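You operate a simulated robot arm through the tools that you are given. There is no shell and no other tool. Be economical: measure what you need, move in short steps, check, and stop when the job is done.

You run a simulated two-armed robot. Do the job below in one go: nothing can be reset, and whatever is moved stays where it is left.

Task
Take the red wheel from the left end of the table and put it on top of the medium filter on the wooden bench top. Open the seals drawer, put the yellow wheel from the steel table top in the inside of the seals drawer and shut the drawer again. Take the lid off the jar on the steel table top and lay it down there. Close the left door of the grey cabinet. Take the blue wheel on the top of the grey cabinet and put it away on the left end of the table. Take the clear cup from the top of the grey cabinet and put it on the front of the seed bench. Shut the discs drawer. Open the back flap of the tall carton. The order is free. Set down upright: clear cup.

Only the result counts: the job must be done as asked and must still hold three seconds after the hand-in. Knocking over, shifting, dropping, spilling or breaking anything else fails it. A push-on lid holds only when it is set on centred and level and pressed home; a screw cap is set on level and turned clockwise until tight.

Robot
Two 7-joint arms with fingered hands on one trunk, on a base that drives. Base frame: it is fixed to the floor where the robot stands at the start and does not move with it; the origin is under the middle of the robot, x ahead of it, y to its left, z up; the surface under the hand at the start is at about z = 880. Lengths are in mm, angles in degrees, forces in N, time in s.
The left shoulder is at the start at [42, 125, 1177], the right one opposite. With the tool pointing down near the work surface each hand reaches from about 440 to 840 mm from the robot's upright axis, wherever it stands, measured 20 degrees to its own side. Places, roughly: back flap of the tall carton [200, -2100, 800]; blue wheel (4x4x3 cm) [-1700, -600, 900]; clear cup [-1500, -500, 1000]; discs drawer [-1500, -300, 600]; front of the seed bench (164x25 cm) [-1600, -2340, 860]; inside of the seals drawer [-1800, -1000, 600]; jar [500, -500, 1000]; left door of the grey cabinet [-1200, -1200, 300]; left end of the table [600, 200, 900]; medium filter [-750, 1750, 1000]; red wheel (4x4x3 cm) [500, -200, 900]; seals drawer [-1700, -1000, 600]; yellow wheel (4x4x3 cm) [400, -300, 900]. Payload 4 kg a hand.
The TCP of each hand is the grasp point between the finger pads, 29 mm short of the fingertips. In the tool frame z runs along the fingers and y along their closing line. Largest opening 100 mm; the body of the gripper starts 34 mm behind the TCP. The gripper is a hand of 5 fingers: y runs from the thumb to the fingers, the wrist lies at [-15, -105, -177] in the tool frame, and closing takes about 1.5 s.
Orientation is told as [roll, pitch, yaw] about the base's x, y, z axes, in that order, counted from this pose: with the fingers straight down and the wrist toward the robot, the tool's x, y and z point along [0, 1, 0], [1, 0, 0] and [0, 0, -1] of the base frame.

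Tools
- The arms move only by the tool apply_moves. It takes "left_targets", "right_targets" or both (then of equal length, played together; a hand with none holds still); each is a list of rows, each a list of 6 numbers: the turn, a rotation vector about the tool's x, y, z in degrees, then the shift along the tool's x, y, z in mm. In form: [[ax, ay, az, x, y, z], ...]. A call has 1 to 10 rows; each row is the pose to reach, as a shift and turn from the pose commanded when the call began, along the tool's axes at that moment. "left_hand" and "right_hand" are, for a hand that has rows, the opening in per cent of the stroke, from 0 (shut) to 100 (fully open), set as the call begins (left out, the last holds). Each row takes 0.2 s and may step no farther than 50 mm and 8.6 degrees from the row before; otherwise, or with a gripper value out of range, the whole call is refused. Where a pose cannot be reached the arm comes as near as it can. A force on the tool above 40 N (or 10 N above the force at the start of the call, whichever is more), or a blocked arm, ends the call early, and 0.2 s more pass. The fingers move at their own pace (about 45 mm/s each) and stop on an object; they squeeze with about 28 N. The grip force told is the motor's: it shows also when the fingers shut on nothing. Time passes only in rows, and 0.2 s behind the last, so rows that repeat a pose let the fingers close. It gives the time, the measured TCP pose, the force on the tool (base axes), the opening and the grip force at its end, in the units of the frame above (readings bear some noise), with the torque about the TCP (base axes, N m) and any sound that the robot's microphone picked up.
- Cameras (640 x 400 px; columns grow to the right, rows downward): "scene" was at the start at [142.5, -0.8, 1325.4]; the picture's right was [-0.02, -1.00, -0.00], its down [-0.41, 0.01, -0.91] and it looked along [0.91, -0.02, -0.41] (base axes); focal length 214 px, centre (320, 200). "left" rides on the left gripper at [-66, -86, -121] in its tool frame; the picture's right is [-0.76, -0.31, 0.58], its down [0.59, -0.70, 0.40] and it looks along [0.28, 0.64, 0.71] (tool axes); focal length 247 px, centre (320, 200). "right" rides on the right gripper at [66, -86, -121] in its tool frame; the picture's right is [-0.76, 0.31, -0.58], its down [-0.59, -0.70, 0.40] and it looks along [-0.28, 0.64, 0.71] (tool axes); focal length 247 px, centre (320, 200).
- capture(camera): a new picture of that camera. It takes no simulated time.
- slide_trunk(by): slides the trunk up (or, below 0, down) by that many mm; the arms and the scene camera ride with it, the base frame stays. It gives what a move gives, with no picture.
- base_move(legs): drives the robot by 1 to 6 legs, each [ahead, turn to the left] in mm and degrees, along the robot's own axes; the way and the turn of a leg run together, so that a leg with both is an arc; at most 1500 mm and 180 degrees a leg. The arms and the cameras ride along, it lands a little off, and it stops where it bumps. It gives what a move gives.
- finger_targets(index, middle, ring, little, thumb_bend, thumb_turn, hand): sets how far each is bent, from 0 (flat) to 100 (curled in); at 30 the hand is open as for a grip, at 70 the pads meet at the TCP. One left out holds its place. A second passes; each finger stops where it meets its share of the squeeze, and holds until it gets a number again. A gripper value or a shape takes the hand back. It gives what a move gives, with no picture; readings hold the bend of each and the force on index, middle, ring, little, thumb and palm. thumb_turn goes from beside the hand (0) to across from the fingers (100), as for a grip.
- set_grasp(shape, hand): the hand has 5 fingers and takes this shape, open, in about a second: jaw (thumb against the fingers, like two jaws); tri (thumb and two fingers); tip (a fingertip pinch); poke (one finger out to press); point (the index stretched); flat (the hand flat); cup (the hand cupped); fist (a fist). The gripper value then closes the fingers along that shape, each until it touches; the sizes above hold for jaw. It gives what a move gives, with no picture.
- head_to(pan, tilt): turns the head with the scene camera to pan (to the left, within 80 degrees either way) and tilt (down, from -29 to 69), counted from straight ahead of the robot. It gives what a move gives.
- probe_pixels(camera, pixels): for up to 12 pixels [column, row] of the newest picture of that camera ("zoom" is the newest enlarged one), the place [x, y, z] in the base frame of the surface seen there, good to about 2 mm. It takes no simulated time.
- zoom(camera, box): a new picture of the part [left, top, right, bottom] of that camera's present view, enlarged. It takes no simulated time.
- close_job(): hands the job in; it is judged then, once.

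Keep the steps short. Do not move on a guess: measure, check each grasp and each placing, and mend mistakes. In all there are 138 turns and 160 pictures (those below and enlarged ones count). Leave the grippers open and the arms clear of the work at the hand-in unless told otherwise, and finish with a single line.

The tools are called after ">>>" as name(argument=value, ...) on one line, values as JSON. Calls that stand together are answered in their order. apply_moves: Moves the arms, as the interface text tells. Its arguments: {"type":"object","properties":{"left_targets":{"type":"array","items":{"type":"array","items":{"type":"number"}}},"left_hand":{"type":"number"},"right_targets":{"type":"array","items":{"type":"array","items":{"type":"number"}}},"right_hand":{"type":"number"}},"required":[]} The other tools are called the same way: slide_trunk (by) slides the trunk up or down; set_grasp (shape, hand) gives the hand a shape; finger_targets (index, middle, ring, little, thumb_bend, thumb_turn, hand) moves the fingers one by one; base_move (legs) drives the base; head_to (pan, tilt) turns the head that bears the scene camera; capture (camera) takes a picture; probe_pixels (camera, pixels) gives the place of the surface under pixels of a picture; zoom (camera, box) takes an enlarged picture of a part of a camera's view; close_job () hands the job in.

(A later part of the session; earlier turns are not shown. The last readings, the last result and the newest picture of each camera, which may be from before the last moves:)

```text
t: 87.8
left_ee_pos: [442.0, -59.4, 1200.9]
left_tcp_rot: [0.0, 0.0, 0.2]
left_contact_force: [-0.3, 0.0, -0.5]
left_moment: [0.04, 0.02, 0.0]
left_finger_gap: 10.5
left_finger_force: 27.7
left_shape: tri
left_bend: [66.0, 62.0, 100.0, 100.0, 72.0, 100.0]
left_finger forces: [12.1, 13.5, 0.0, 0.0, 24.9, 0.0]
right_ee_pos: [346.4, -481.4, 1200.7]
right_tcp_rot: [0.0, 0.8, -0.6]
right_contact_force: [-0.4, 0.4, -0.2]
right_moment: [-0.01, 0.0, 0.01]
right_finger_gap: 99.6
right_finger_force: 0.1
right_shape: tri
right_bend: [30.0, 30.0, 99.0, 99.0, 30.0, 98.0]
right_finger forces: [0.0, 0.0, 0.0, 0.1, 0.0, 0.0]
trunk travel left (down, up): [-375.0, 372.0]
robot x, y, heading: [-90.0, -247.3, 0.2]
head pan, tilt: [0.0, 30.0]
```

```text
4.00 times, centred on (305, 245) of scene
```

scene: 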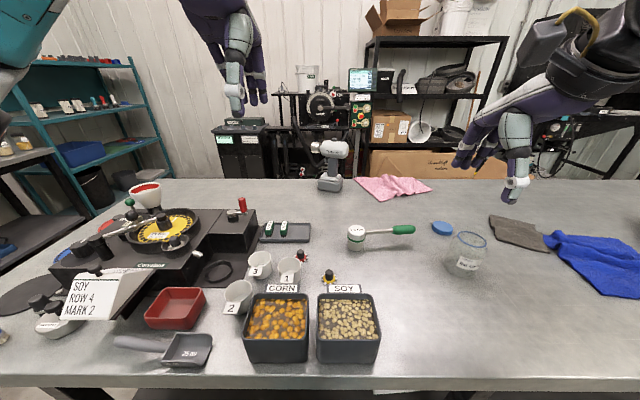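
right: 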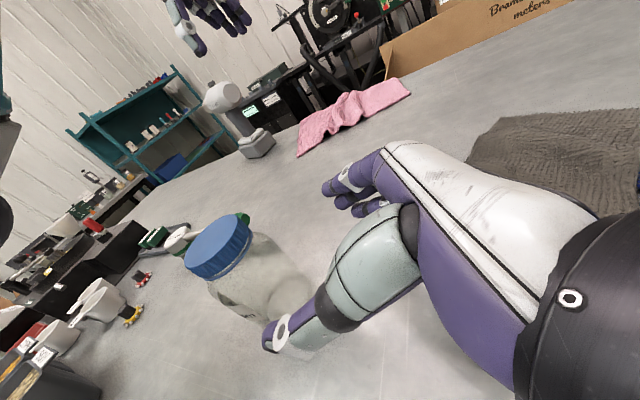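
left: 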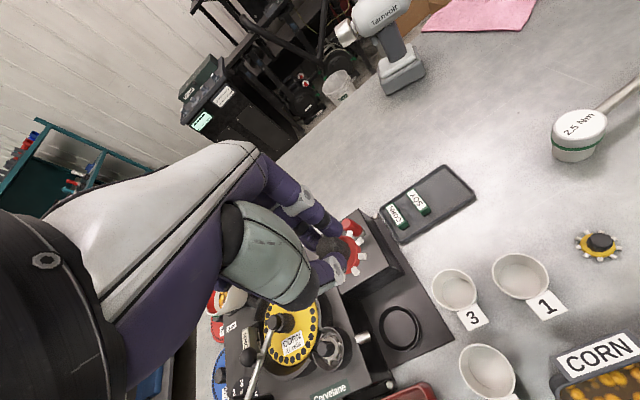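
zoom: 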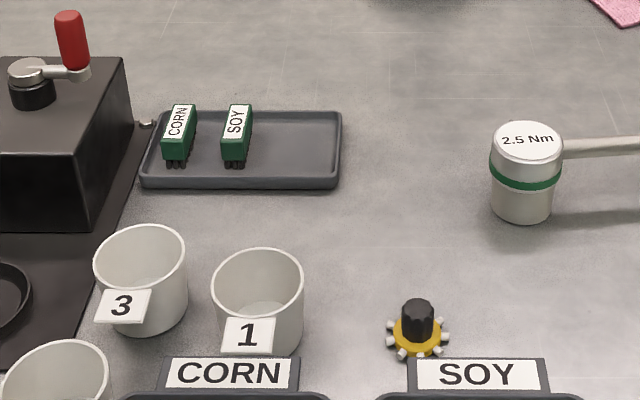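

Red wheel is held. Now the right hand moves above the yellow wheel with the hand turned 80° so the closing line runs along the table, clear of the SOY bin.

>>> apply_moves(right_targets=[[0, 0, -8, 22, 6, 10], [0, 0, -16, 44, 12, 20], [0, 0, -24, 66, 18, 40], [0, 0, -32, 88, 24, 60], [0, 0, -40, 110, 30, 85], [0, 0, -48, 132, 36, 110], [0, 0, -56, 154, 43, 138], [0, 0, -64, 176, 49, 166], [0, 0, -72, 198, 55, 194], [0, 0, -80, 217, 61, 220]], right_hand=50)

>>> capture(camera="right")

>>> zoom(camera="scene", box=[240, 195, 400, 295])

```text
t: 90.0
left_ee_pos: [444.1, -58.5, 1200.0]
left_tcp_rot: [0.0, 0.1, 0.3]
left_contact_force: [0.0, -0.1, 0.6]
left_moment: [0.01, 0.05, -0.01]
left_finger_gap: 10.4
left_finger_force: 27.8
left_shape: tri
left_bend: [66.0, 62.0, 100.0, 100.0, 72.0, 100.0]
left_finger forces: [12.1, 13.5, 0.0, 0.0, 24.9, 0.0]
right_ee_pos: [408.2, -265.1, 980.1]
right_tcp_rot: [0.8, 0.2, 79.5]
right_contact_force: [0.2, -0.1, 0.4]
right_moment: [0.03, 0.0, -0.02]
right_finger_gap: 50.3
right_finger_force: 0.1
right_shape: tri
right_bend: [40.0, 42.0, 99.0, 99.0, 35.0, 100.0]
right_finger forces: [0.1, 0.0, 0.1, 0.1, 0.0, 0.0]
trunk travel left (down, up): [-375.0, 372.0]
robot x, y, heading: [-92.1, -244.5, 0.5]
head pan, tilt: [0.0, 30.0]
```

```text
113 pictures are left
```

right: 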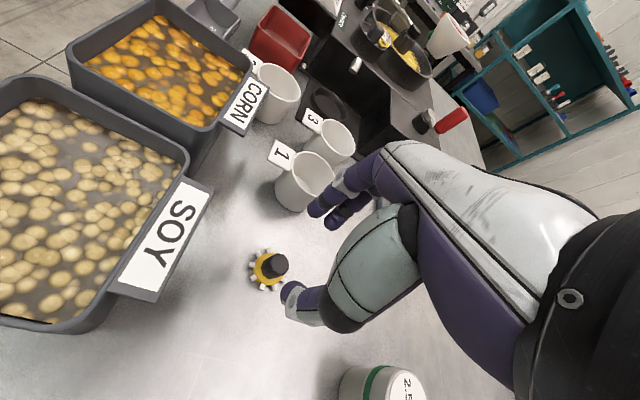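

```text
4.00 times, centred on (320, 245) of scene
```

zoom: 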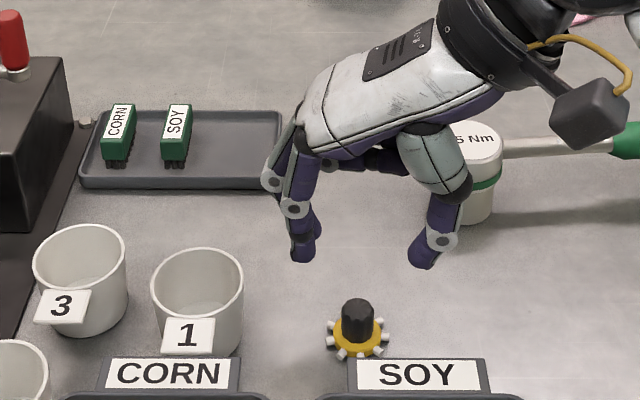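

>>> probe_pixels(camera="right", pixels=[[279, 263], [284, 263], [275, 260], [279, 270], [279, 256], [180, 275], [320, 180]])

>>> zoom(camera="right", box=[230, 220, 326, 310])

```text
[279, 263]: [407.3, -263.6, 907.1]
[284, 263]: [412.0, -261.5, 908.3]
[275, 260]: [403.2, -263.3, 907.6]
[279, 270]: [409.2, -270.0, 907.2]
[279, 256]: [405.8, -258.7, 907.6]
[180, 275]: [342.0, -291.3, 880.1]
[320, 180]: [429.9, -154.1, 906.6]
```

```text
4.44 times, centred on (278, 265) of right
```

zoom: 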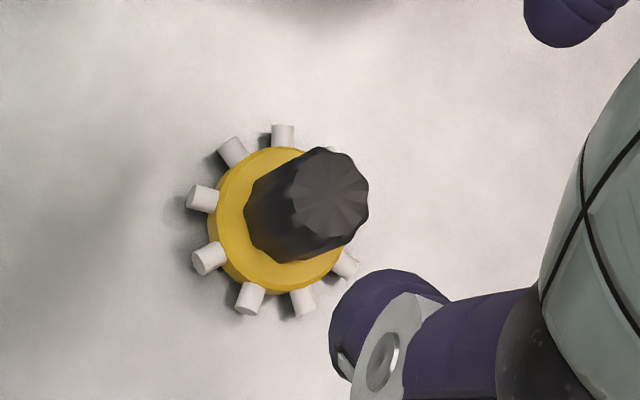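

Aligned within 2 mm. I lower 54 mm, close, and lift a little.

>>> apply_moves(right_targets=[[0, 0, 0, 0, 1.5, 25], [0, 0, 0, 0, 1.5, 45], [0, 0, 0, 0, 1.5, 54], [0, 0, 0, 0, 1.5, 54]])

>>> apply_moves(right_targets=[[0, 0, 0, 0, 0, 0], [0, 0, 0, 0, 0, 0], [0, 0, 0, 0, 0, 0], [0, 0, 0, 0, 0, 0], [0, 0, 0, 0, 0, 0], [0, 0, 0, 0, 0, 0]], right_hand=0)

>>> apply_moves(right_targets=[[0, 0, 0, 0, 0, -20], [0, 0, 0, 0, 0, -50], [0, 0, 0, 0, 0, -90], [0, 0, 0, 0, 0, -120]])

>>> capture(camera="right")

>>> capture(camera="scene")

```text
t: 91.0
left_ee_pos: [442.0, -60.5, 1201.3]
left_tcp_rot: [0.0, 0.0, 0.4]
left_contact_force: [-0.3, 0.3, -0.7]
left_moment: [0.0, -0.01, 0.0]
left_finger_gap: 10.5
left_finger_force: 27.8
left_shape: tri
left_bend: [66.0, 62.0, 100.0, 100.0, 72.0, 100.0]
left_finger forces: [12.1, 13.6, 0.0, 0.0, 24.9, 0.0]
right_ee_pos: [406.8, -265.7, 925.6]
right_tcp_rot: [0.8, 0.2, 79.4]
right_contact_force: [0.2, -0.2, 0.2]
right_moment: [0.01, 0.01, 0.01]
right_finger_gap: 50.3
right_finger_force: 0.0
right_shape: tri
right_bend: [40.0, 42.0, 99.0, 99.0, 35.0, 100.0]
right_finger forces: [0.0, 0.0, 0.0, 0.0, 0.0, 0.0]
trunk travel left (down, up): [-375.0, 372.0]
robot x, y, heading: [-89.0, -244.7, 0.6]
head pan, tilt: [0.0, 30.0]
```

```text
t: 92.5
left_ee_pos: [442.1, -60.3, 1199.6]
left_tcp_rot: [0.0, 0.0, 0.4]
left_contact_force: [1.1, -0.3, -0.5]
left_moment: [0.0, 0.01, -0.03]
left_finger_gap: 10.5
left_finger_force: 28.0
left_shape: tri
left_bend: [66.0, 62.0, 100.0, 100.0, 72.0, 100.0]
left_finger forces: [12.1, 13.5, 0.0, 0.1, 25.0, 0.0]
right_ee_pos: [407.4, -265.8, 926.2]
right_tcp_rot: [0.8, 0.0, 79.4]
right_contact_force: [-0.5, -0.6, 0.5]
right_moment: [0.0, 0.01, 0.01]
right_finger_gap: 9.7
right_finger_force: 27.9
right_shape: tri
right_bend: [68.0, 62.0, 100.0, 100.0, 72.0, 100.0]
right_finger forces: [10.2, 14.6, 0.1, 0.1, 24.7, 0.1]
trunk travel left (down, up): [-375.0, 372.0]
robot x, y, heading: [-89.7, -245.9, 0.1]
head pan, tilt: [0.0, 30.0]
```

```text
t: 93.5
left_ee_pos: [442.9, -59.8, 1199.5]
left_tcp_rot: [0.0, -0.1, 0.4]
left_contact_force: [0.6, 0.2, -0.2]
left_moment: [-0.03, 0.0, 0.02]
left_finger_gap: 10.3
left_finger_force: 28.4
left_shape: tri
left_bend: [66.0, 62.0, 100.0, 100.0, 72.0, 100.0]
left_finger forces: [12.1, 13.5, 0.1, 0.0, 24.9, 0.0]
right_ee_pos: [408.6, -263.6, 1045.9]
right_tcp_rot: [0.8, 0.2, 79.4]
right_contact_force: [-0.4, -0.2, 0.8]
right_moment: [-0.01, 0.02, 0.04]
right_finger_gap: 9.8
right_finger_force: 28.8
right_shape: tri
right_bend: [68.0, 62.0, 100.0, 100.0, 72.0, 100.0]
right_finger forces: [10.5, 14.9, 0.1, 0.0, 24.8, 0.0]
trunk travel left (down, up): [-375.0, 372.0]
robot x, y, heading: [-91.5, -247.1, 0.2]
head pan, tilt: [0.0, 30.0]
```

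```text
110 pictures are left
```

right: 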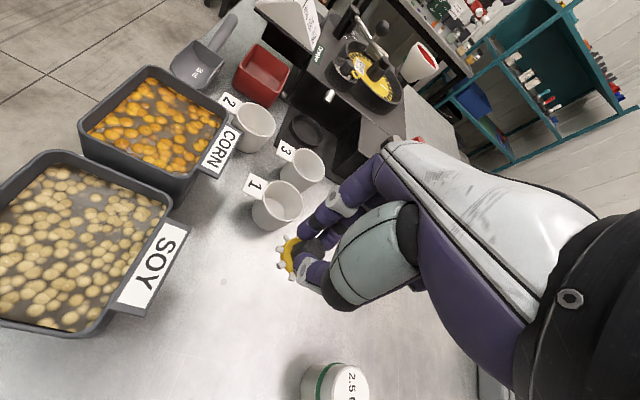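

```text
109 pictures are left
```

scene: 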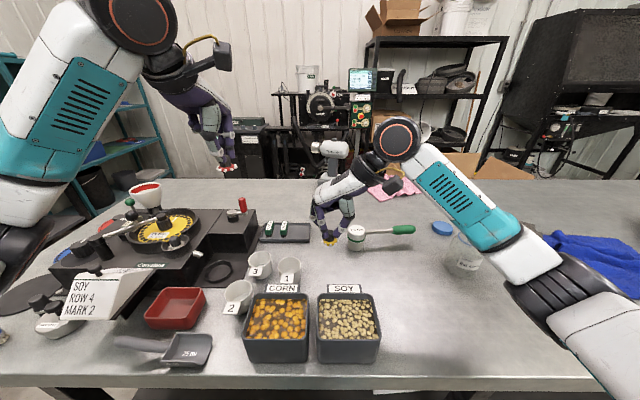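

Both wheels are held. I bring the right hand back to its carry pose, back off from the table 250 mm, turn left 100° and look.

>>> apply_moves(right_targets=[[0, 0, 7.9, 2, -22, -20], [0, 0, 15.8, 4, -45, -40], [0, 0, 23.7, 6, -68, -60], [0, 0, 31.6, 8, -90, -80], [0, 0, 39.5, 10, -112, -100], [0, 0, 47.4, 12, -135, -115], [0, 0, 55.3, 14, -158, -130], [0, 0, 63.2, 16, -180, -140], [0, 0, 71.1, 18, -202, -147], [0, 0, 79, 21, -225, -154]])

>>> base_move(legs=[[-250, 0], [0, 100]])

>>> head_to(pan=0, tilt=15)

>>> capture(camera="scene")

```text
t: 95.7
left_ee_pos: [441.8, -60.2, 1201.3]
left_tcp_rot: [0.0, 0.0, 0.4]
left_contact_force: [-0.3, -0.3, -0.7]
left_moment: [0.01, 0.0, -0.02]
left_finger_gap: 10.3
left_finger_force: 28.1
left_shape: tri
left_bend: [66.0, 62.0, 100.0, 100.0, 72.0, 100.0]
left_finger forces: [12.0, 13.5, 0.0, 0.1, 24.9, 0.0]
right_ee_pos: [347.6, -481.3, 1201.1]
right_tcp_rot: [0.0, 0.6, 0.3]
right_contact_force: [0.1, 0.8, -0.5]
right_moment: [0.02, -0.01, -0.01]
right_finger_gap: 9.6
right_finger_force: 28.0
right_shape: tri
right_bend: [68.0, 62.0, 100.0, 100.0, 72.0, 100.0]
right_finger forces: [10.6, 15.2, 0.0, 0.0, 24.8, 0.0]
trunk travel left (down, up): [-375.0, 372.0]
robot x, y, heading: [-92.8, -244.6, 0.6]
head pan, tilt: [0.0, 30.0]
```

```text
t: 101.8
left_ee_pos: [-624.3, 242.7, 1199.1]
left_tcp_rot: [0.0, 0.0, 101.7]
left_contact_force: [-0.2, -0.3, -0.1]
left_moment: [-0.02, 0.03, 0.01]
left_finger_gap: 10.2
left_finger_force: 27.9
left_shape: tri
left_bend: [66.0, 63.0, 100.0, 100.0, 73.0, 100.0]
left_finger forces: [12.3, 13.8, 0.1, 0.1, 24.4, 0.0]
right_ee_pos: [-191.4, 233.1, 1200.8]
right_tcp_rot: [0.1, 0.8, 101.8]
right_contact_force: [0.0, 0.5, -0.8]
right_moment: [0.01, -0.02, 0.02]
right_finger_gap: 9.5
right_finger_force: 28.4
right_shape: tri
right_bend: [68.0, 62.0, 100.0, 100.0, 73.0, 100.0]
right_finger forces: [11.0, 15.1, 0.1, 0.0, 24.4, 0.0]
trunk travel left (down, up): [-375.0, 372.0]
robot x, y, heading: [-333.9, -248.1, 101.9]
head pan, tilt: [0.0, 30.0]
```

```text
t: 102.6
left_ee_pos: [-624.0, 240.9, 1200.7]
left_tcp_rot: [0.0, 0.0, 101.7]
left_contact_force: [0.2, -0.4, -0.7]
left_moment: [0.0, 0.01, 0.0]
left_finger_gap: 10.5
left_finger_force: 28.6
left_shape: tri
left_bend: [66.0, 63.0, 100.0, 100.0, 73.0, 100.0]
left_finger forces: [12.2, 13.9, 0.0, 0.0, 24.5, 0.1]
right_ee_pos: [-192.0, 233.2, 1200.6]
right_tcp_rot: [-0.1, 0.9, 101.8]
right_contact_force: [-0.3, 0.3, -0.7]
right_moment: [-0.02, -0.03, -0.04]
right_finger_gap: 9.4
right_finger_force: 27.9
right_shape: tri
right_bend: [68.0, 62.0, 100.0, 100.0, 73.0, 100.0]
right_finger forces: [11.0, 15.0, 0.1, 0.0, 24.4, 0.0]
trunk travel left (down, up): [-375.0, 372.0]
robot x, y, heading: [-337.5, -247.4, 101.5]
head pan, tilt: [0.0, 15.0]
```

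```text
108 pictures are left
```

scene: 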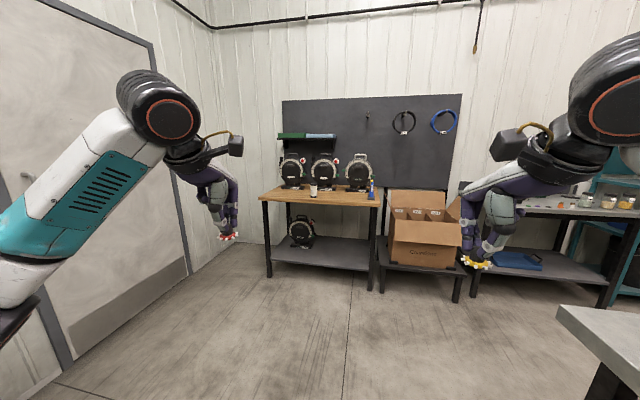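

The wooden bench is ahead at (320,195). I zoom in to find the medium filter.

>>> zoom(camera="scene", box=[255, 120, 395, 220])

>>> probe_pixels(camera="scene", pixels=[[313, 187], [313, 196], [262, 198], [380, 204], [300, 203], [345, 203], [372, 192], [294, 184], [335, 196]])

```text
4.00 times, centred on (325, 170) of scene
```

zoom: 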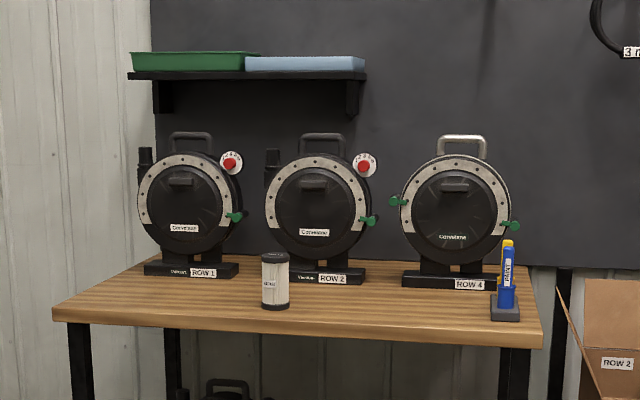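

```text
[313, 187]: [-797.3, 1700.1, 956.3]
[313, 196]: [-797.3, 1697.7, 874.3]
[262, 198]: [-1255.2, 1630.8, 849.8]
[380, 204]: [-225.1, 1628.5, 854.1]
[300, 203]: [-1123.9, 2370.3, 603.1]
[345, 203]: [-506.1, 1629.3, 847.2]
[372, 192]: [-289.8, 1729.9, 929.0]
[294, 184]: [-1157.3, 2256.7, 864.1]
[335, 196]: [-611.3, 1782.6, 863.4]
```

The filter stands at about (-797,1728), top near z 980; the bench front is at y≈1630. I drive to about (-717,1138) facing the bench.

>>> base_move(legs=[[0, 3.7], [1437, 0], [0, -15.4]])

>>> head_to(pan=5, tilt=35)

>>> capture(camera="scene")

```text
t: 111.1
left_ee_pos: [-903.1, 1676.6, 1200.2]
left_tcp_rot: [0.1, 0.0, 90.3]
left_contact_force: [0.8, 0.2, 0.1]
left_moment: [-0.04, 0.01, 0.01]
left_finger_gap: 10.1
left_finger_force: 28.0
left_shape: tri
left_bend: [66.0, 63.0, 100.0, 100.0, 73.0, 100.0]
left_finger forces: [12.3, 13.9, 0.0, 0.1, 24.5, 0.0]
right_ee_pos: [-481.4, 1584.0, 1201.1]
right_tcp_rot: [0.0, 0.7, 90.5]
right_contact_force: [0.4, -0.1, -1.0]
right_moment: [-0.01, 0.01, 0.01]
right_finger_gap: 9.5
right_finger_force: 28.3
right_shape: tri
right_bend: [68.0, 62.0, 100.0, 100.0, 73.0, 100.0]
right_finger forces: [11.0, 15.1, 0.1, 0.0, 24.3, 0.0]
trunk travel left (down, up): [-375.0, 372.0]
robot x, y, heading: [-720.1, 1143.0, 90.1]
head pan, tilt: [0.0, 15.0]
```

```text
t: 112.0
left_ee_pos: [-902.6, 1678.0, 1200.0]
left_tcp_rot: [-0.1, 0.0, 90.3]
left_contact_force: [-0.3, 0.2, -0.2]
left_moment: [0.01, 0.02, -0.02]
left_finger_gap: 10.2
left_finger_force: 27.8
left_shape: tri
left_bend: [66.0, 63.0, 100.0, 100.0, 73.0, 100.0]
left_finger forces: [12.3, 13.8, 0.0, 0.0, 24.5, 0.0]
right_ee_pos: [-482.2, 1582.8, 1200.2]
right_tcp_rot: [-0.1, 0.8, 90.5]
right_contact_force: [-0.7, -0.3, -0.5]
right_moment: [-0.02, 0.02, -0.04]
right_finger_gap: 9.7
right_finger_force: 27.7
right_shape: tri
right_bend: [68.0, 62.0, 100.0, 100.0, 73.0, 100.0]
right_finger forces: [11.0, 15.1, 0.0, 0.0, 24.4, 0.0]
trunk travel left (down, up): [-375.0, 372.0]
robot x, y, heading: [-716.2, 1141.9, 90.1]
head pan, tilt: [5.0, 35.0]
```

```text
106 pictures are left
```

scene: 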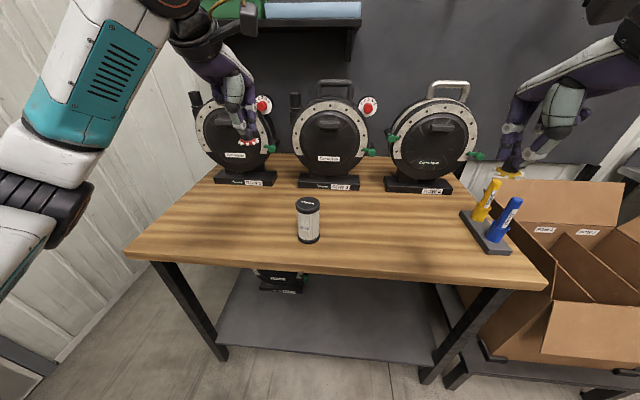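

The filter's top is at (307,203). I zoom in on it and on the held red wheel.

>>> zoom(camera="scene", box=[259, 185, 355, 245])

>>> probe_pixels(camera="zoom", pixels=[[320, 90], [320, 140], [250, 115], [395, 115], [320, 115], [290, 100], [350, 100], [320, 160], [320, 250]])

>>> zoom(camera="scene", box=[210, 105, 290, 155])

>>> zoom(camera="left", box=[240, 180, 400, 280])

```text
6.67 times, centred on (307, 215) of scene
```

zoom: 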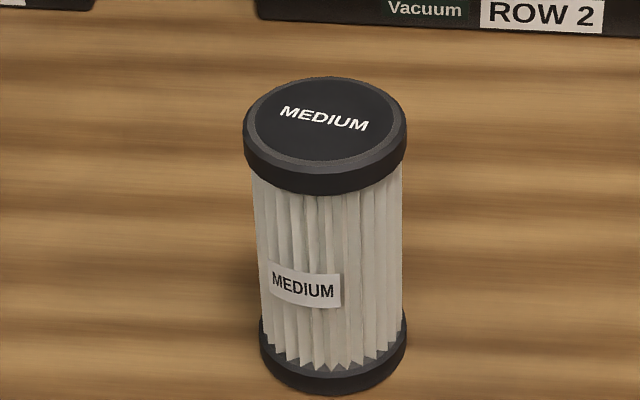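

```text
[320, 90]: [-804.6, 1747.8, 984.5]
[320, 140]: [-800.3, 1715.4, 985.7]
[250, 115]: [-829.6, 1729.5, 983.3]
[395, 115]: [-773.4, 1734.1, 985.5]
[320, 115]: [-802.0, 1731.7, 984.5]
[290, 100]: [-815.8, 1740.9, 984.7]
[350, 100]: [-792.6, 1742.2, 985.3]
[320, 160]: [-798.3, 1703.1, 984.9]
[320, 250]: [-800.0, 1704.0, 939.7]
```

```text
8.00 times, centred on (250, 130) of scene
```

zoom: 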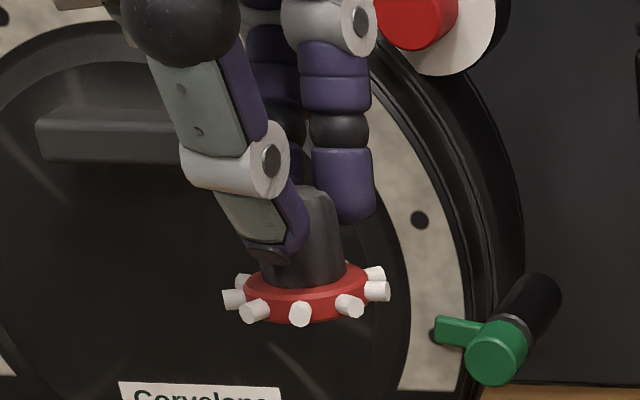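

```text
4.00 times, centred on (320, 230) of left
```

zoom: 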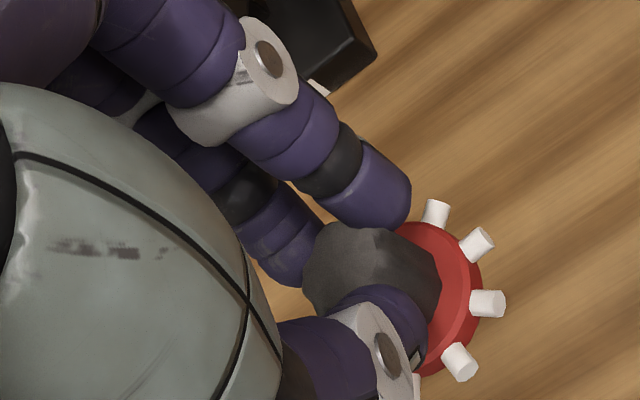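

The filter top centre is (-800.5,1729), z 985; the wheel hangs level. I move above it with the wheel's underside about 18 mm over the filter.

>>> apply_moves(left_targets=[[0, 0, 0, -25, 13, 20], [0, 0, 0, -50, 26, 40], [0, 0, 0, -75, 39, 75], [0, 0, 0, -102, 52, 110], [0, 0, 0, -102, 52, 140], [0, 0, 0, -102, 52, 155], [0, 0, 0, -102, 52, 155]])

>>> zoom(camera="scene", box=[247, 150, 375, 230])

>>> capture(camera="left")

```text
t: 113.5
left_ee_pos: [-801.0, 1729.7, 1046.6]
left_tcp_rot: [0.0, -0.1, 90.3]
left_contact_force: [-0.5, 0.5, 0.0]
left_moment: [0.03, 0.02, -0.02]
left_finger_gap: 10.1
left_finger_force: 28.3
left_shape: tri
left_bend: [66.0, 63.0, 100.0, 100.0, 73.0, 100.0]
left_finger forces: [12.8, 14.3, 0.0, 0.1, 24.5, 0.0]
right_ee_pos: [-482.5, 1582.9, 1201.5]
right_tcp_rot: [0.0, 0.8, 90.4]
right_contact_force: [0.0, -1.2, 0.2]
right_moment: [0.0, -0.01, -0.01]
right_finger_gap: 9.7
right_finger_force: 28.4
right_shape: tri
right_bend: [68.0, 62.0, 100.0, 100.0, 73.0, 100.0]
right_finger forces: [11.0, 15.1, 0.0, 0.0, 24.4, 0.0]
trunk travel left (down, up): [-375.0, 372.0]
robot x, y, heading: [-719.7, 1142.6, 89.9]
head pan, tilt: [5.0, 35.0]
```

```text
5.00 times, centred on (311, 190) of scene
```

zoom: 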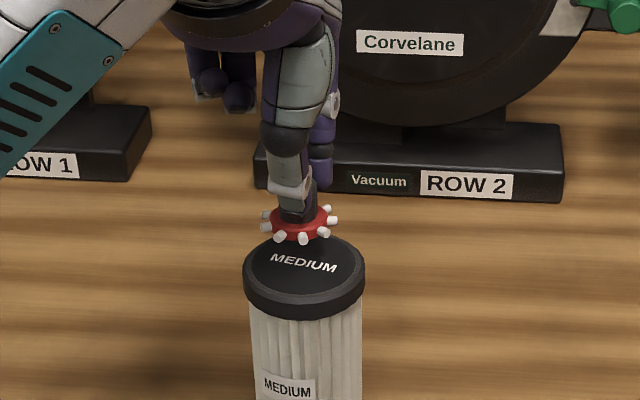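

```text
101 pictures are left
```

left: 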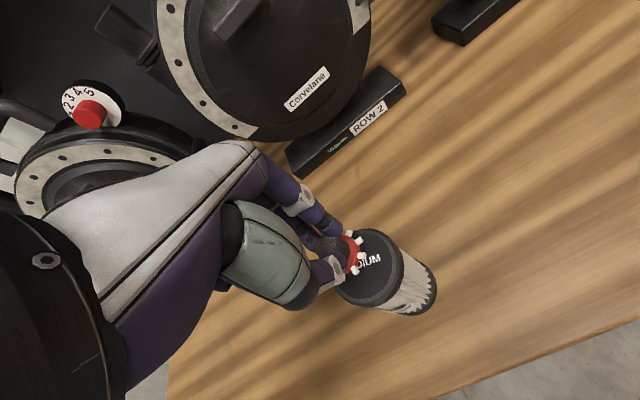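

Centred over the filter. I lower in small steps until it touches.

>>> apply_moves(left_targets=[[0, 0, 0, 0, 0, 8], [0, 0, 0, 0, 0, 14], [0, 0, 0, 0, 0, 17], [0, 0, 0, 0, 0, 19]])

>>> zoom(camera="scene", box=[267, 170, 347, 220])

```text
t: 114.5
left_ee_pos: [-802.5, 1729.7, 1028.0]
left_tcp_rot: [0.0, -0.1, 90.3]
left_contact_force: [0.8, 0.2, 1.4]
left_moment: [0.06, 0.01, 0.01]
left_finger_gap: 10.0
left_finger_force: 28.1
left_shape: tri
left_bend: [66.0, 63.0, 100.0, 100.0, 73.0, 100.0]
left_finger forces: [12.8, 14.4, 0.0, 0.1, 24.9, 0.0]
right_ee_pos: [-481.4, 1582.7, 1200.3]
right_tcp_rot: [0.1, 0.7, 90.4]
right_contact_force: [-0.3, 0.3, -0.1]
right_moment: [-0.01, -0.01, 0.0]
right_finger_gap: 9.5
right_finger_force: 28.5
right_shape: tri
right_bend: [68.0, 62.0, 100.0, 100.0, 73.0, 100.0]
right_finger forces: [11.0, 15.2, 0.0, 0.0, 24.4, 0.0]
trunk travel left (down, up): [-375.0, 372.0]
robot x, y, heading: [-720.3, 1141.6, 90.0]
head pan, tilt: [5.0, 35.0]
```

```text
8.00 times, centred on (307, 195) of scene
```

zoom: 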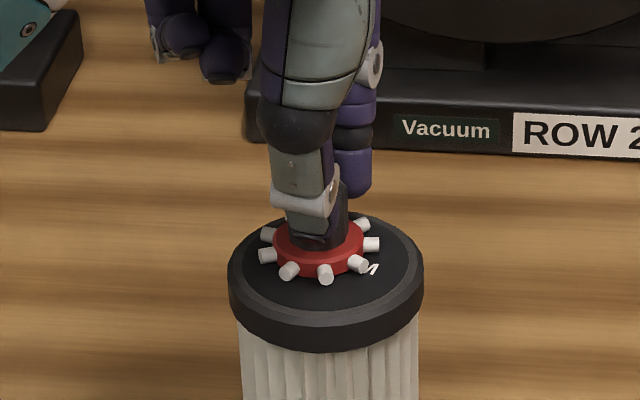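

It touches, centred. I open the fingers gently, wait, and lift straight up.

>>> apply_moves(left_targets=[[0, 0, 0, 0, 0, 1], [0, 0, 0, 0, 0, 1], [0, 0, 0, 0, 0, 1], [0, 0, 0, 0, 0, 1], [0, 0, 0, 0, 0, 1], [0, 0, 0, 0, 0, -15], [0, 0, 0, 0, 0, -50], [0, 0, 0, 0, 0, -95], [0, 0, 0, 0, -20, -140], [0, 0, 0, 40, -50, -170]], left_hand=60)

>>> zoom(camera="scene", box=[247, 150, 375, 230])

```text
refused: row 10 steps farther than a row can; nothing moved
```

```text
5.00 times, centred on (311, 190) of scene
```

zoom: 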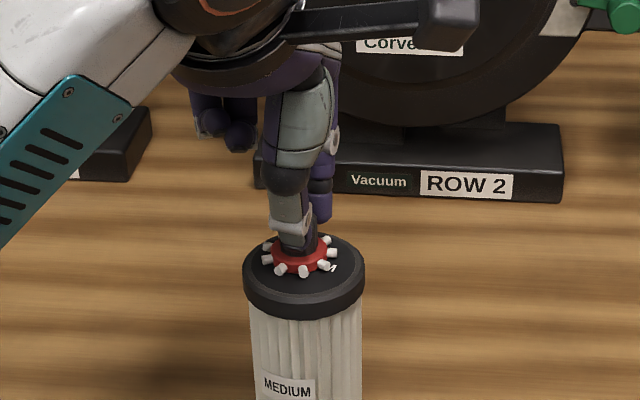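

The last row stepped too far; I repeat with a smaller one.

>>> apply_moves(left_targets=[[0, 0, 0, 0, 0, 1], [0, 0, 0, 0, 0, 1], [0, 0, 0, 0, 0, 1], [0, 0, 0, 0, 0, 1], [0, 0, 0, 0, 0, 1], [0, 0, 0, 0, 0, -15], [0, 0, 0, 0, 0, -50], [0, 0, 0, 0, 0, -90], [0, 0, 0, 0, -10, -130], [0, 0, 0, 20, -25, -165]], left_hand=60)

>>> zoom(camera="scene", box=[247, 150, 375, 230])

```text
t: 116.8
left_ee_pos: [-820.4, 1703.0, 1189.7]
left_tcp_rot: [-0.1, 0.1, 90.2]
left_contact_force: [0.6, -0.1, 0.0]
left_moment: [0.02, -0.01, 0.0]
left_finger_gap: 60.1
left_finger_force: 0.0
left_shape: tri
left_bend: [39.0, 39.0, 99.0, 99.0, 30.0, 100.0]
left_finger forces: [0.0, 0.0, 0.1, 0.0, 0.1, 0.1]
right_ee_pos: [-481.7, 1583.4, 1200.3]
right_tcp_rot: [0.0, 0.7, 90.4]
right_contact_force: [0.2, -0.7, -0.1]
right_moment: [0.01, -0.01, 0.02]
right_finger_gap: 9.5
right_finger_force: 27.6
right_shape: tri
right_bend: [68.0, 62.0, 100.0, 100.0, 73.0, 100.0]
right_finger forces: [11.0, 15.2, 0.1, 0.0, 24.4, 0.1]
trunk travel left (down, up): [-375.0, 372.0]
robot x, y, heading: [-717.5, 1142.9, 90.2]
head pan, tilt: [5.0, 35.0]
```

```text
5.00 times, centred on (311, 190) of scene
```

zoom: 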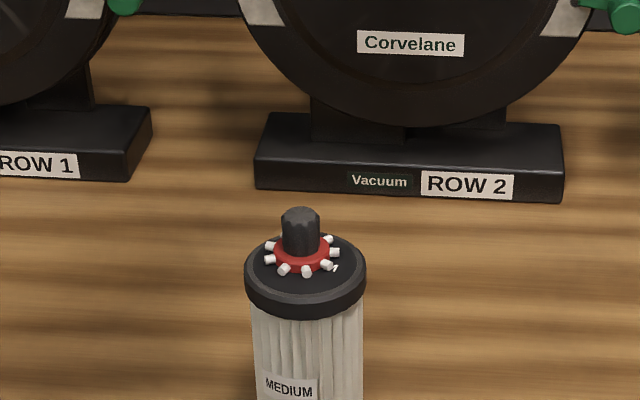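

The red wheel sits upright on the filter. I back off 1000 mm and turn left to face the cabinet side.

>>> base_move(legs=[[-1000, 0], [0, 90]])

>>> head_to(pan=20, tilt=22)

>>> capture(camera="scene")

```text
t: 125.8
left_ee_pos: [-1281.2, 47.0, 1189.5]
left_tcp_rot: [0.0, -0.1, 179.0]
left_contact_force: [-0.1, -0.1, -1.1]
left_moment: [0.0, -0.01, 0.0]
left_finger_gap: 59.9
left_finger_force: 0.1
left_shape: tri
left_bend: [39.0, 39.0, 99.0, 99.0, 30.0, 100.0]
left_finger forces: [0.0, 0.0, 0.0, 0.0, 0.1, 0.0]
right_ee_pos: [-1151.7, 381.9, 1201.1]
right_tcp_rot: [-0.1, 0.9, 179.2]
right_contact_force: [0.5, 0.4, -0.6]
right_moment: [0.01, 0.02, 0.01]
right_finger_gap: 9.5
right_finger_force: 28.0
right_shape: tri
right_bend: [68.0, 62.0, 100.0, 100.0, 73.0, 100.0]
right_finger forces: [11.3, 15.2, 0.1, 0.0, 24.2, 0.1]
trunk travel left (down, up): [-375.0, 372.0]
robot x, y, heading: [-717.4, 135.0, 179.0]
head pan, tilt: [5.0, 35.0]
```

```text
t: 126.6
left_ee_pos: [-1280.2, 46.0, 1189.8]
left_tcp_rot: [0.0, 0.0, 178.9]
left_contact_force: [-0.1, 0.9, 0.0]
left_moment: [0.01, -0.05, -0.01]
left_finger_gap: 59.8
left_finger_force: 0.0
left_shape: tri
left_bend: [39.0, 39.0, 99.0, 99.0, 30.0, 100.0]
left_finger forces: [0.0, 0.0, 0.1, 0.1, 0.0, 0.0]
right_ee_pos: [-1152.3, 381.3, 1201.3]
right_tcp_rot: [0.0, 0.8, 179.0]
right_contact_force: [0.0, -0.6, -0.2]
right_moment: [-0.01, -0.02, -0.01]
right_finger_gap: 9.5
right_finger_force: 27.7
right_shape: tri
right_bend: [68.0, 62.0, 100.0, 100.0, 73.0, 100.0]
right_finger forces: [11.3, 15.2, 0.0, 0.1, 24.2, 0.0]
trunk travel left (down, up): [-375.0, 372.0]
robot x, y, heading: [-718.4, 138.2, 178.9]
head pan, tilt: [20.0, 22.0]
```

```text
97 pictures are left
```

scene: 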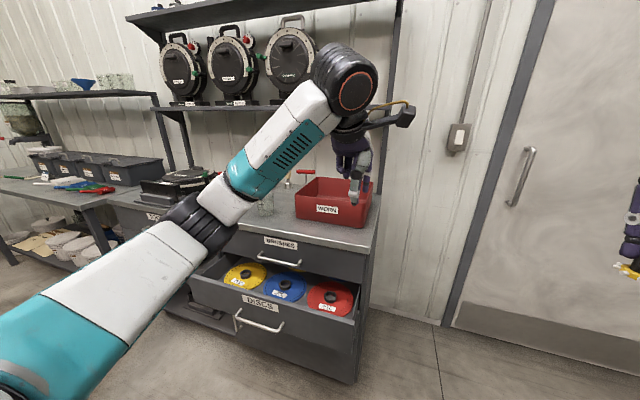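

I see the grey cabinet facing me with the discs drawer open at (270,290). I drive to stand before its middle, at about (-720,-600), facing it.

>>> base_move(legs=[[0, 91], [740, 0], [0, -90]])

>>> apply_moves(left_targets=[[0, 0, 0, 30, -25, -5], [0, 0, 0, 60, -50, -10], [0, 0, 0, 90, -75, -15], [0, 0, 0, 120, -100, -20], [0, 0, 0, 150, -125, -20], [0, 0, 0, 180, -150, -20]], left_hand=100)

>>> head_to(pan=0, tilt=30)

>>> capture(camera="scene")

```text
t: 138.7
left_ee_pos: [-1275.2, -681.7, 1188.0]
left_tcp_rot: [0.2, 0.0, 177.8]
left_contact_force: [0.2, 0.0, 0.1]
left_moment: [-0.02, 0.03, 0.01]
left_finger_gap: 59.8
left_finger_force: 0.1
left_shape: tri
left_bend: [39.0, 39.0, 99.0, 99.0, 30.0, 100.0]
left_finger forces: [0.0, 0.2, 0.0, 0.0, 0.0, 0.0]
right_ee_pos: [-1141.2, -349.1, 1201.0]
right_tcp_rot: [0.0, 0.7, 177.8]
right_contact_force: [-0.7, -0.3, -0.6]
right_moment: [0.0, -0.03, -0.03]
right_finger_gap: 9.2
right_finger_force: 27.9
right_shape: tri
right_bend: [68.0, 62.0, 100.0, 100.0, 73.0, 100.0]
right_finger forces: [11.8, 15.2, 0.1, 0.0, 23.7, 0.0]
trunk travel left (down, up): [-375.0, 372.0]
robot x, y, heading: [-712.5, -608.1, 177.7]
head pan, tilt: [20.0, 22.0]
```

```text
t: 140.1
left_ee_pos: [-1131.3, -870.3, 1210.0]
left_tcp_rot: [0.0, 0.0, 177.8]
left_contact_force: [0.3, -0.2, 0.1]
left_moment: [0.01, 0.03, 0.0]
left_finger_gap: 99.8
left_finger_force: 0.1
left_shape: tri
left_bend: [30.0, 30.0, 99.0, 99.0, 30.0, 98.0]
left_finger forces: [0.0, 0.0, 0.0, 0.0, 0.0, 0.0]
right_ee_pos: [-1139.3, -350.8, 1201.1]
right_tcp_rot: [0.0, 0.7, 177.8]
right_contact_force: [0.8, 0.4, 0.1]
right_moment: [0.05, -0.01, -0.04]
right_finger_gap: 9.0
right_finger_force: 28.0
right_shape: tri
right_bend: [68.0, 62.0, 100.0, 100.0, 73.0, 100.0]
right_finger forces: [11.8, 15.3, 0.0, 0.0, 23.7, 0.1]
trunk travel left (down, up): [-375.0, 372.0]
robot x, y, heading: [-708.1, -605.6, 177.8]
head pan, tilt: [20.0, 22.0]
```

```text
t: 140.9
left_ee_pos: [-1133.5, -870.1, 1209.4]
left_tcp_rot: [0.0, 0.1, 177.8]
left_contact_force: [-0.3, 0.5, -0.1]
left_moment: [-0.04, -0.03, -0.01]
left_finger_gap: 99.9
left_finger_force: 0.0
left_shape: tri
left_bend: [30.0, 30.0, 99.0, 99.0, 30.0, 98.0]
left_finger forces: [0.0, 0.0, 0.0, 0.0, 0.0, 0.0]
right_ee_pos: [-1140.2, -350.4, 1200.9]
right_tcp_rot: [0.0, 0.7, 177.8]
right_contact_force: [-0.7, -0.2, 0.9]
right_moment: [0.04, -0.03, 0.0]
right_finger_gap: 8.9
right_finger_force: 28.2
right_shape: tri
right_bend: [68.0, 62.0, 100.0, 100.0, 73.0, 100.0]
right_finger forces: [11.8, 15.3, 0.0, 0.1, 23.8, 0.0]
trunk travel left (down, up): [-375.0, 372.0]
robot x, y, heading: [-710.5, -606.5, 177.7]
head pan, tilt: [0.0, 30.0]
```

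```text
96 pictures are left
```

scene: 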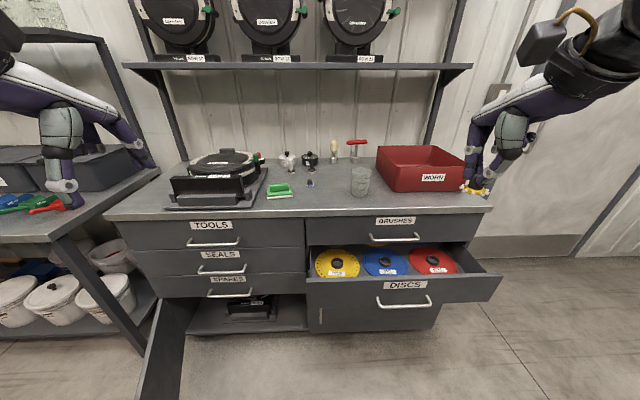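

A good view: SEALS handle (221,269), discs drawer open with handle (405,302), the clear cup (360,181), something blue at (311,182), the left door open at (165,340). I measure them.

>>> probe_pixels(camera="scene", pixels=[[221, 272], [205, 270], [240, 269], [213, 244], [405, 304], [390, 300], [420, 270], [360, 172], [360, 192], [300, 205], [250, 300], [320, 280]])

>>> probe_pixels(camera="scene", pixels=[[165, 310], [185, 310], [150, 370], [183, 340], [320, 315], [375, 318], [410, 290], [490, 275], [465, 275], [310, 275], [230, 258], [220, 290]])

>>> zoom(camera="scene", box=[250, 135, 410, 215])

>>> zoom(camera="scene", box=[130, 210, 330, 400])

```text
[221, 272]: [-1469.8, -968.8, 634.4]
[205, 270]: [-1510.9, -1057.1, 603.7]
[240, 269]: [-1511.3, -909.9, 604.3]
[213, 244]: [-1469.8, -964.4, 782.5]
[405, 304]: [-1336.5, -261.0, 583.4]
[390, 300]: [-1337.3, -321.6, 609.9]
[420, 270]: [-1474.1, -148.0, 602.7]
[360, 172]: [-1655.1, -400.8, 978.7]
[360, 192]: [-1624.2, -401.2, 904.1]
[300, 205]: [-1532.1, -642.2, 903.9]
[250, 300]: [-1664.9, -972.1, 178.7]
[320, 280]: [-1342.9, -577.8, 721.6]
```

```text
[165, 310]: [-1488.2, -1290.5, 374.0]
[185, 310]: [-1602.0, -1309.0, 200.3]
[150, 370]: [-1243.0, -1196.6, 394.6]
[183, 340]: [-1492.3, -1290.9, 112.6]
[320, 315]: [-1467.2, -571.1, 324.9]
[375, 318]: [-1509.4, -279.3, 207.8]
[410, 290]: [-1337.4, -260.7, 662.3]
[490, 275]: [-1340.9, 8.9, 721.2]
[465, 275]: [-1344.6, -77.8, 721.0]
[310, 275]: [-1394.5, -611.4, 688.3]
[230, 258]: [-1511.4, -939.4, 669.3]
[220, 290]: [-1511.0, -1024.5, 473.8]
```

```text
4.00 times, centred on (330, 175) of scene
```

zoom: 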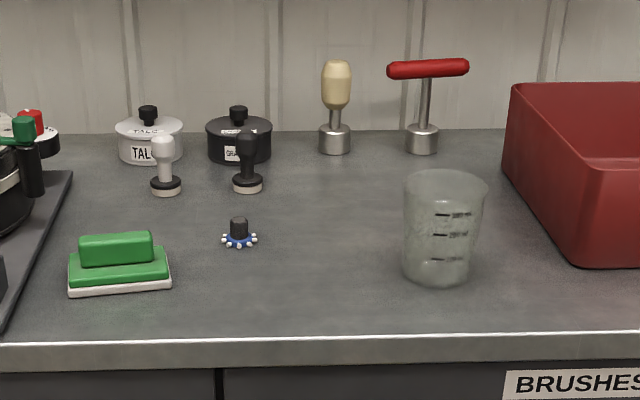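

```text
2.11 times, centred on (230, 305) of scene
```

zoom: 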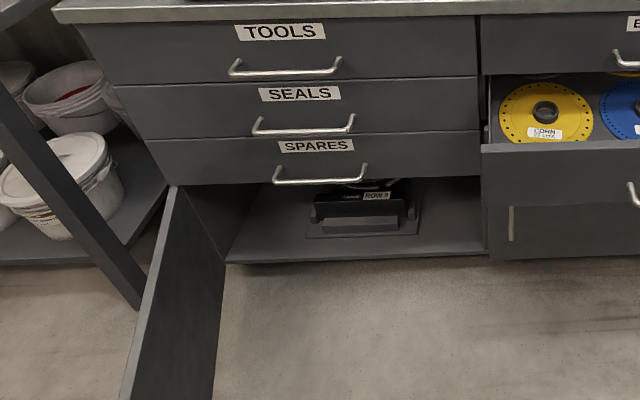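

The left door's hinge is near (-1511,-1305) and it stands open toward me. I look further down to see its whole length before moving near it.

>>> head_to(pan=40, tilt=50)

>>> capture(camera="scene")

```text
t: 142.0
left_ee_pos: [-1134.5, -869.7, 1210.4]
left_tcp_rot: [0.0, 0.0, 177.8]
left_contact_force: [-0.3, -0.9, -0.1]
left_moment: [-0.01, 0.02, 0.01]
left_finger_gap: 99.5
left_finger_force: 0.0
left_shape: tri
left_bend: [30.0, 30.0, 99.0, 99.0, 30.0, 98.0]
left_finger forces: [0.0, 0.0, 0.0, 0.0, 0.1, 0.0]
right_ee_pos: [-1141.3, -351.2, 1200.3]
right_tcp_rot: [-0.1, 0.7, 177.8]
right_contact_force: [-0.6, 0.0, -0.7]
right_moment: [0.02, 0.02, 0.01]
right_finger_gap: 9.0
right_finger_force: 28.0
right_shape: tri
right_bend: [68.0, 62.0, 100.0, 100.0, 73.0, 100.0]
right_finger forces: [11.8, 15.3, 0.0, 0.1, 23.7, 0.0]
trunk travel left (down, up): [-375.0, 372.0]
robot x, y, heading: [-710.7, -606.9, 177.3]
head pan, tilt: [40.0, 50.0]
```

```text
93 pictures are left
```

scene: 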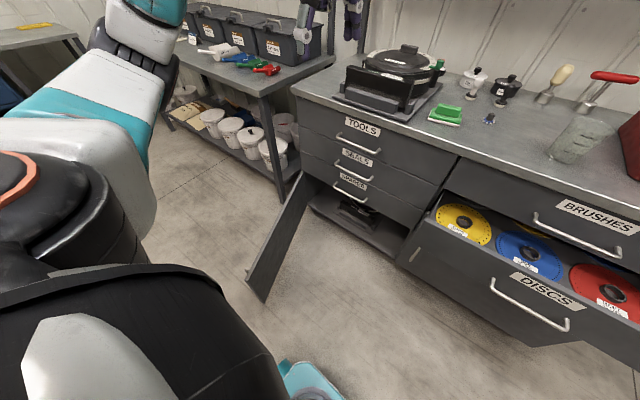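

>>> probe_pixels(camera="scene", pixels=[[252, 264], [262, 296], [305, 190], [285, 245], [268, 245], [275, 292], [247, 275], [340, 240], [200, 230], [290, 172]])

>>> zoom(camera="scene", box=[220, 150, 380, 310])

```text
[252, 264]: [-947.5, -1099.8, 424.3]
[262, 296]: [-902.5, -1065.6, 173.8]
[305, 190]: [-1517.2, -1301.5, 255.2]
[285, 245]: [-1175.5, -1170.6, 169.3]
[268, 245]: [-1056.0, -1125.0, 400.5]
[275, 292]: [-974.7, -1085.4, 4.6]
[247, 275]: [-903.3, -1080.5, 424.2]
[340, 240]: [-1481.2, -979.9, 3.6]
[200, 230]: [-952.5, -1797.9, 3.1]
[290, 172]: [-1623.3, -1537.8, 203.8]
```

```text
2.50 times, centred on (300, 230) of scene
```

zoom: 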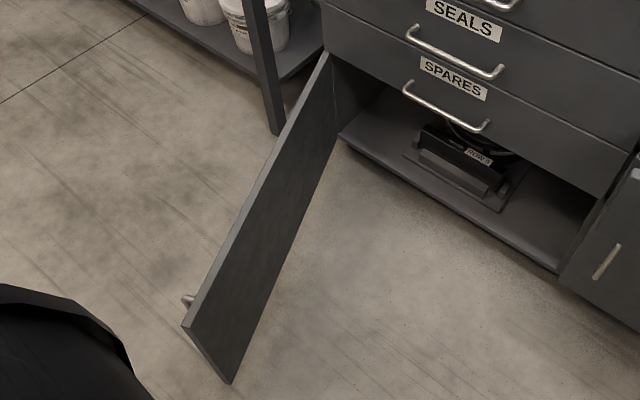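

The door is 658 mm long (tip at (-900,-1070), top z 424, bottom ~100), hinge at (-1515,-1305); it stands 69° open. Plan: closed left hand goes down on its outer (left) side and sweeps it along its arc. First I lower the trunk fully and shape the hand.

>>> set_grasp(hand="left", shape="jaw")

>>> slide_trunk(by=-370)

>>> apply_moves(left_targets=[[0, 0, 0, 33, -17, 0], [0, 0, 0, 66, -34, 0], [0, 0, 0, 99, -52, 0], [0, 0, 0, 132, -70, 0], [0, 0, 0, 165, -88, 0], [0, 0, 0, 198, -106, 0], [0, 0, 0, 231, -124, 0], [0, 0, 0, 264, -142, 0], [0, 0, 0, 297, -160, 0], [0, 0, 0, 320, -174, 0]], left_hand=0)

>>> capture(camera="scene")

```text
t: 142.9
left_ee_pos: [-1133.9, -868.8, 1209.4]
left_tcp_rot: [0.0, 0.0, 177.9]
left_contact_force: [-0.5, -0.2, -0.2]
left_moment: [-0.03, 0.01, -0.02]
left_finger_gap: 99.8
left_finger_force: 0.0
left_shape: jaw
left_bend: [30.0, 30.0, 30.0, 30.0, 30.0, 98.0]
left_finger forces: [0.0, 0.1, 0.0, 0.1, 0.0, 0.1]
right_ee_pos: [-1140.6, -350.3, 1199.9]
right_tcp_rot: [0.1, 0.7, 177.8]
right_contact_force: [0.4, -0.4, -1.0]
right_moment: [-0.01, -0.01, -0.01]
right_finger_gap: 9.3
right_finger_force: 28.0
right_shape: tri
right_bend: [68.0, 62.0, 100.0, 100.0, 73.0, 100.0]
right_finger forces: [11.7, 15.2, 0.0, 0.0, 23.6, 0.0]
trunk travel left (down, up): [-375.0, 372.0]
robot x, y, heading: [-711.6, -612.1, 177.6]
head pan, tilt: [40.0, 50.0]
```

```text
t: 146.5
left_ee_pos: [-1132.2, -867.9, 840.3]
left_tcp_rot: [0.0, -0.1, 177.9]
left_contact_force: [0.3, 0.6, -0.3]
left_moment: [0.02, 0.05, 0.01]
left_finger_gap: 99.9
left_finger_force: 0.0
left_shape: jaw
left_bend: [30.0, 30.0, 30.0, 30.0, 30.0, 98.0]
left_finger forces: [0.0, 0.1, 0.0, 0.1, 0.0, 0.1]
right_ee_pos: [-1139.5, -349.8, 831.8]
right_tcp_rot: [0.0, 0.7, 177.8]
right_contact_force: [-0.2, 1.0, -0.1]
right_moment: [0.04, 0.0, 0.0]
right_finger_gap: 9.1
right_finger_force: 28.2
right_shape: tri
right_bend: [68.0, 62.0, 100.0, 100.0, 73.0, 100.0]
right_finger forces: [11.8, 15.6, 0.0, 0.0, 23.8, 0.0]
trunk travel left (down, up): [-5.0, 742.0]
robot x, y, heading: [-710.1, -606.7, 177.6]
head pan, tilt: [40.0, 50.0]
```

```text
t: 148.7
left_ee_pos: [-971.3, -1193.0, 839.5]
left_tcp_rot: [0.1, 0.0, 177.6]
left_contact_force: [-0.2, 0.2, -0.5]
left_moment: [0.01, 0.0, 0.0]
left_finger_gap: 0.1
left_finger_force: 28.3
left_shape: jaw
left_bend: [70.0, 70.0, 70.0, 70.0, 70.0, 100.0]
left_finger forces: [0.1, 0.0, 0.0, 0.0, 0.0, 0.1]
right_ee_pos: [-1140.7, -349.2, 830.6]
right_tcp_rot: [0.0, 0.6, 177.8]
right_contact_force: [-0.1, -0.2, -0.7]
right_moment: [0.03, -0.01, -0.02]
right_finger_gap: 9.1
right_finger_force: 28.1
right_shape: tri
right_bend: [68.0, 62.0, 100.0, 100.0, 73.0, 100.0]
right_finger forces: [11.9, 15.6, 0.0, 0.1, 23.8, 0.0]
trunk travel left (down, up): [-5.0, 742.0]
robot x, y, heading: [-712.2, -604.7, 177.6]
head pan, tilt: [40.0, 50.0]
```

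```text
91 pictures are left
```

scene: 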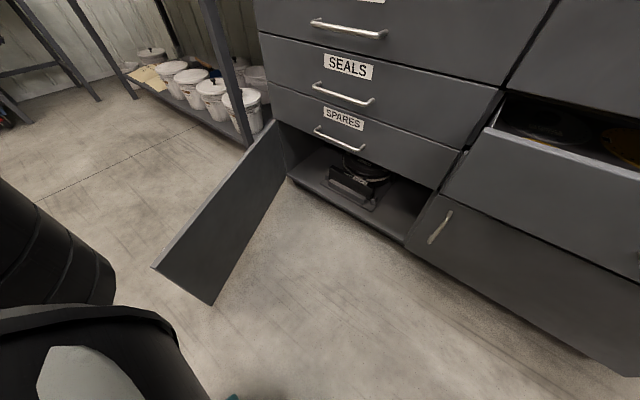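

The hand is 90 mm outside the door plane. I lower it straight down to z≈372.

>>> apply_moves(left_targets=[[0, 0, 0, 0, 0, 47], [0, 0, 0, 0, 0, 94], [0, 0, 0, 0, 0, 141], [0, 0, 0, 0, 0, 188], [0, 0, 0, 0, 0, 235], [0, 0, 0, 0, 0, 282], [0, 0, 0, 0, 0, 329], [0, 0, 0, 0, 0, 376], [0, 0, 0, 0, 0, 423], [0, 0, 0, 0, 0, 468]])

>>> capture(camera="scene")

>>> capture(camera="left")

```text
t: 150.9
left_ee_pos: [-973.2, -1193.6, 370.6]
left_tcp_rot: [0.1, 0.0, 177.8]
left_contact_force: [-0.1, 0.3, -0.1]
left_moment: [-0.05, 0.0, -0.02]
left_finger_gap: 0.1
left_finger_force: 28.5
left_shape: jaw
left_bend: [70.0, 70.0, 70.0, 70.0, 70.0, 100.0]
left_finger forces: [0.0, 0.0, 0.1, 0.0, 0.0, 0.0]
left hand out of reach, approached as far as the arm can: row 5, 6
right_ee_pos: [-1138.2, -347.9, 830.2]
right_tcp_rot: [0.0, 0.8, 177.8]
right_contact_force: [1.4, 0.8, 0.2]
right_moment: [-0.02, 0.01, 0.03]
right_finger_gap: 9.0
right_finger_force: 27.8
right_shape: tri
right_bend: [68.0, 62.0, 100.0, 100.0, 73.0, 100.0]
right_finger forces: [11.8, 15.8, 0.0, 0.0, 23.8, 0.0]
trunk travel left (down, up): [-5.0, 742.0]
robot x, y, heading: [-711.0, -605.1, 177.3]
head pan, tilt: [40.0, 50.0]
```

```text
90 pictures are left
```

scene: 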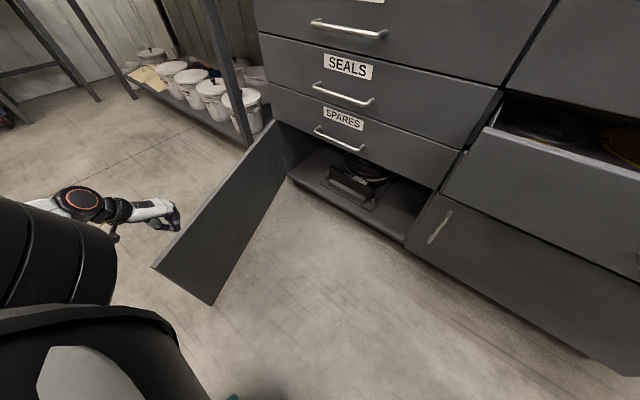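

```text
89 pictures are left
```

left: 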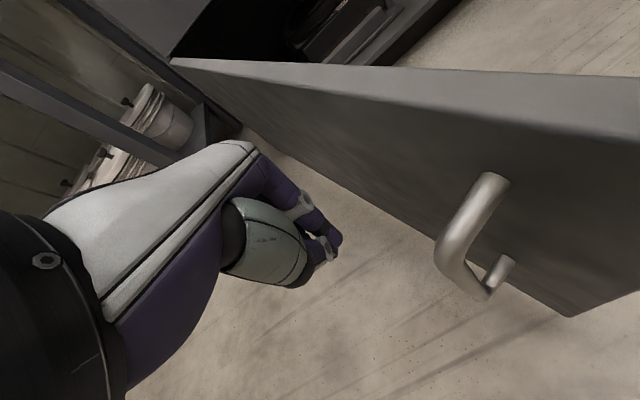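

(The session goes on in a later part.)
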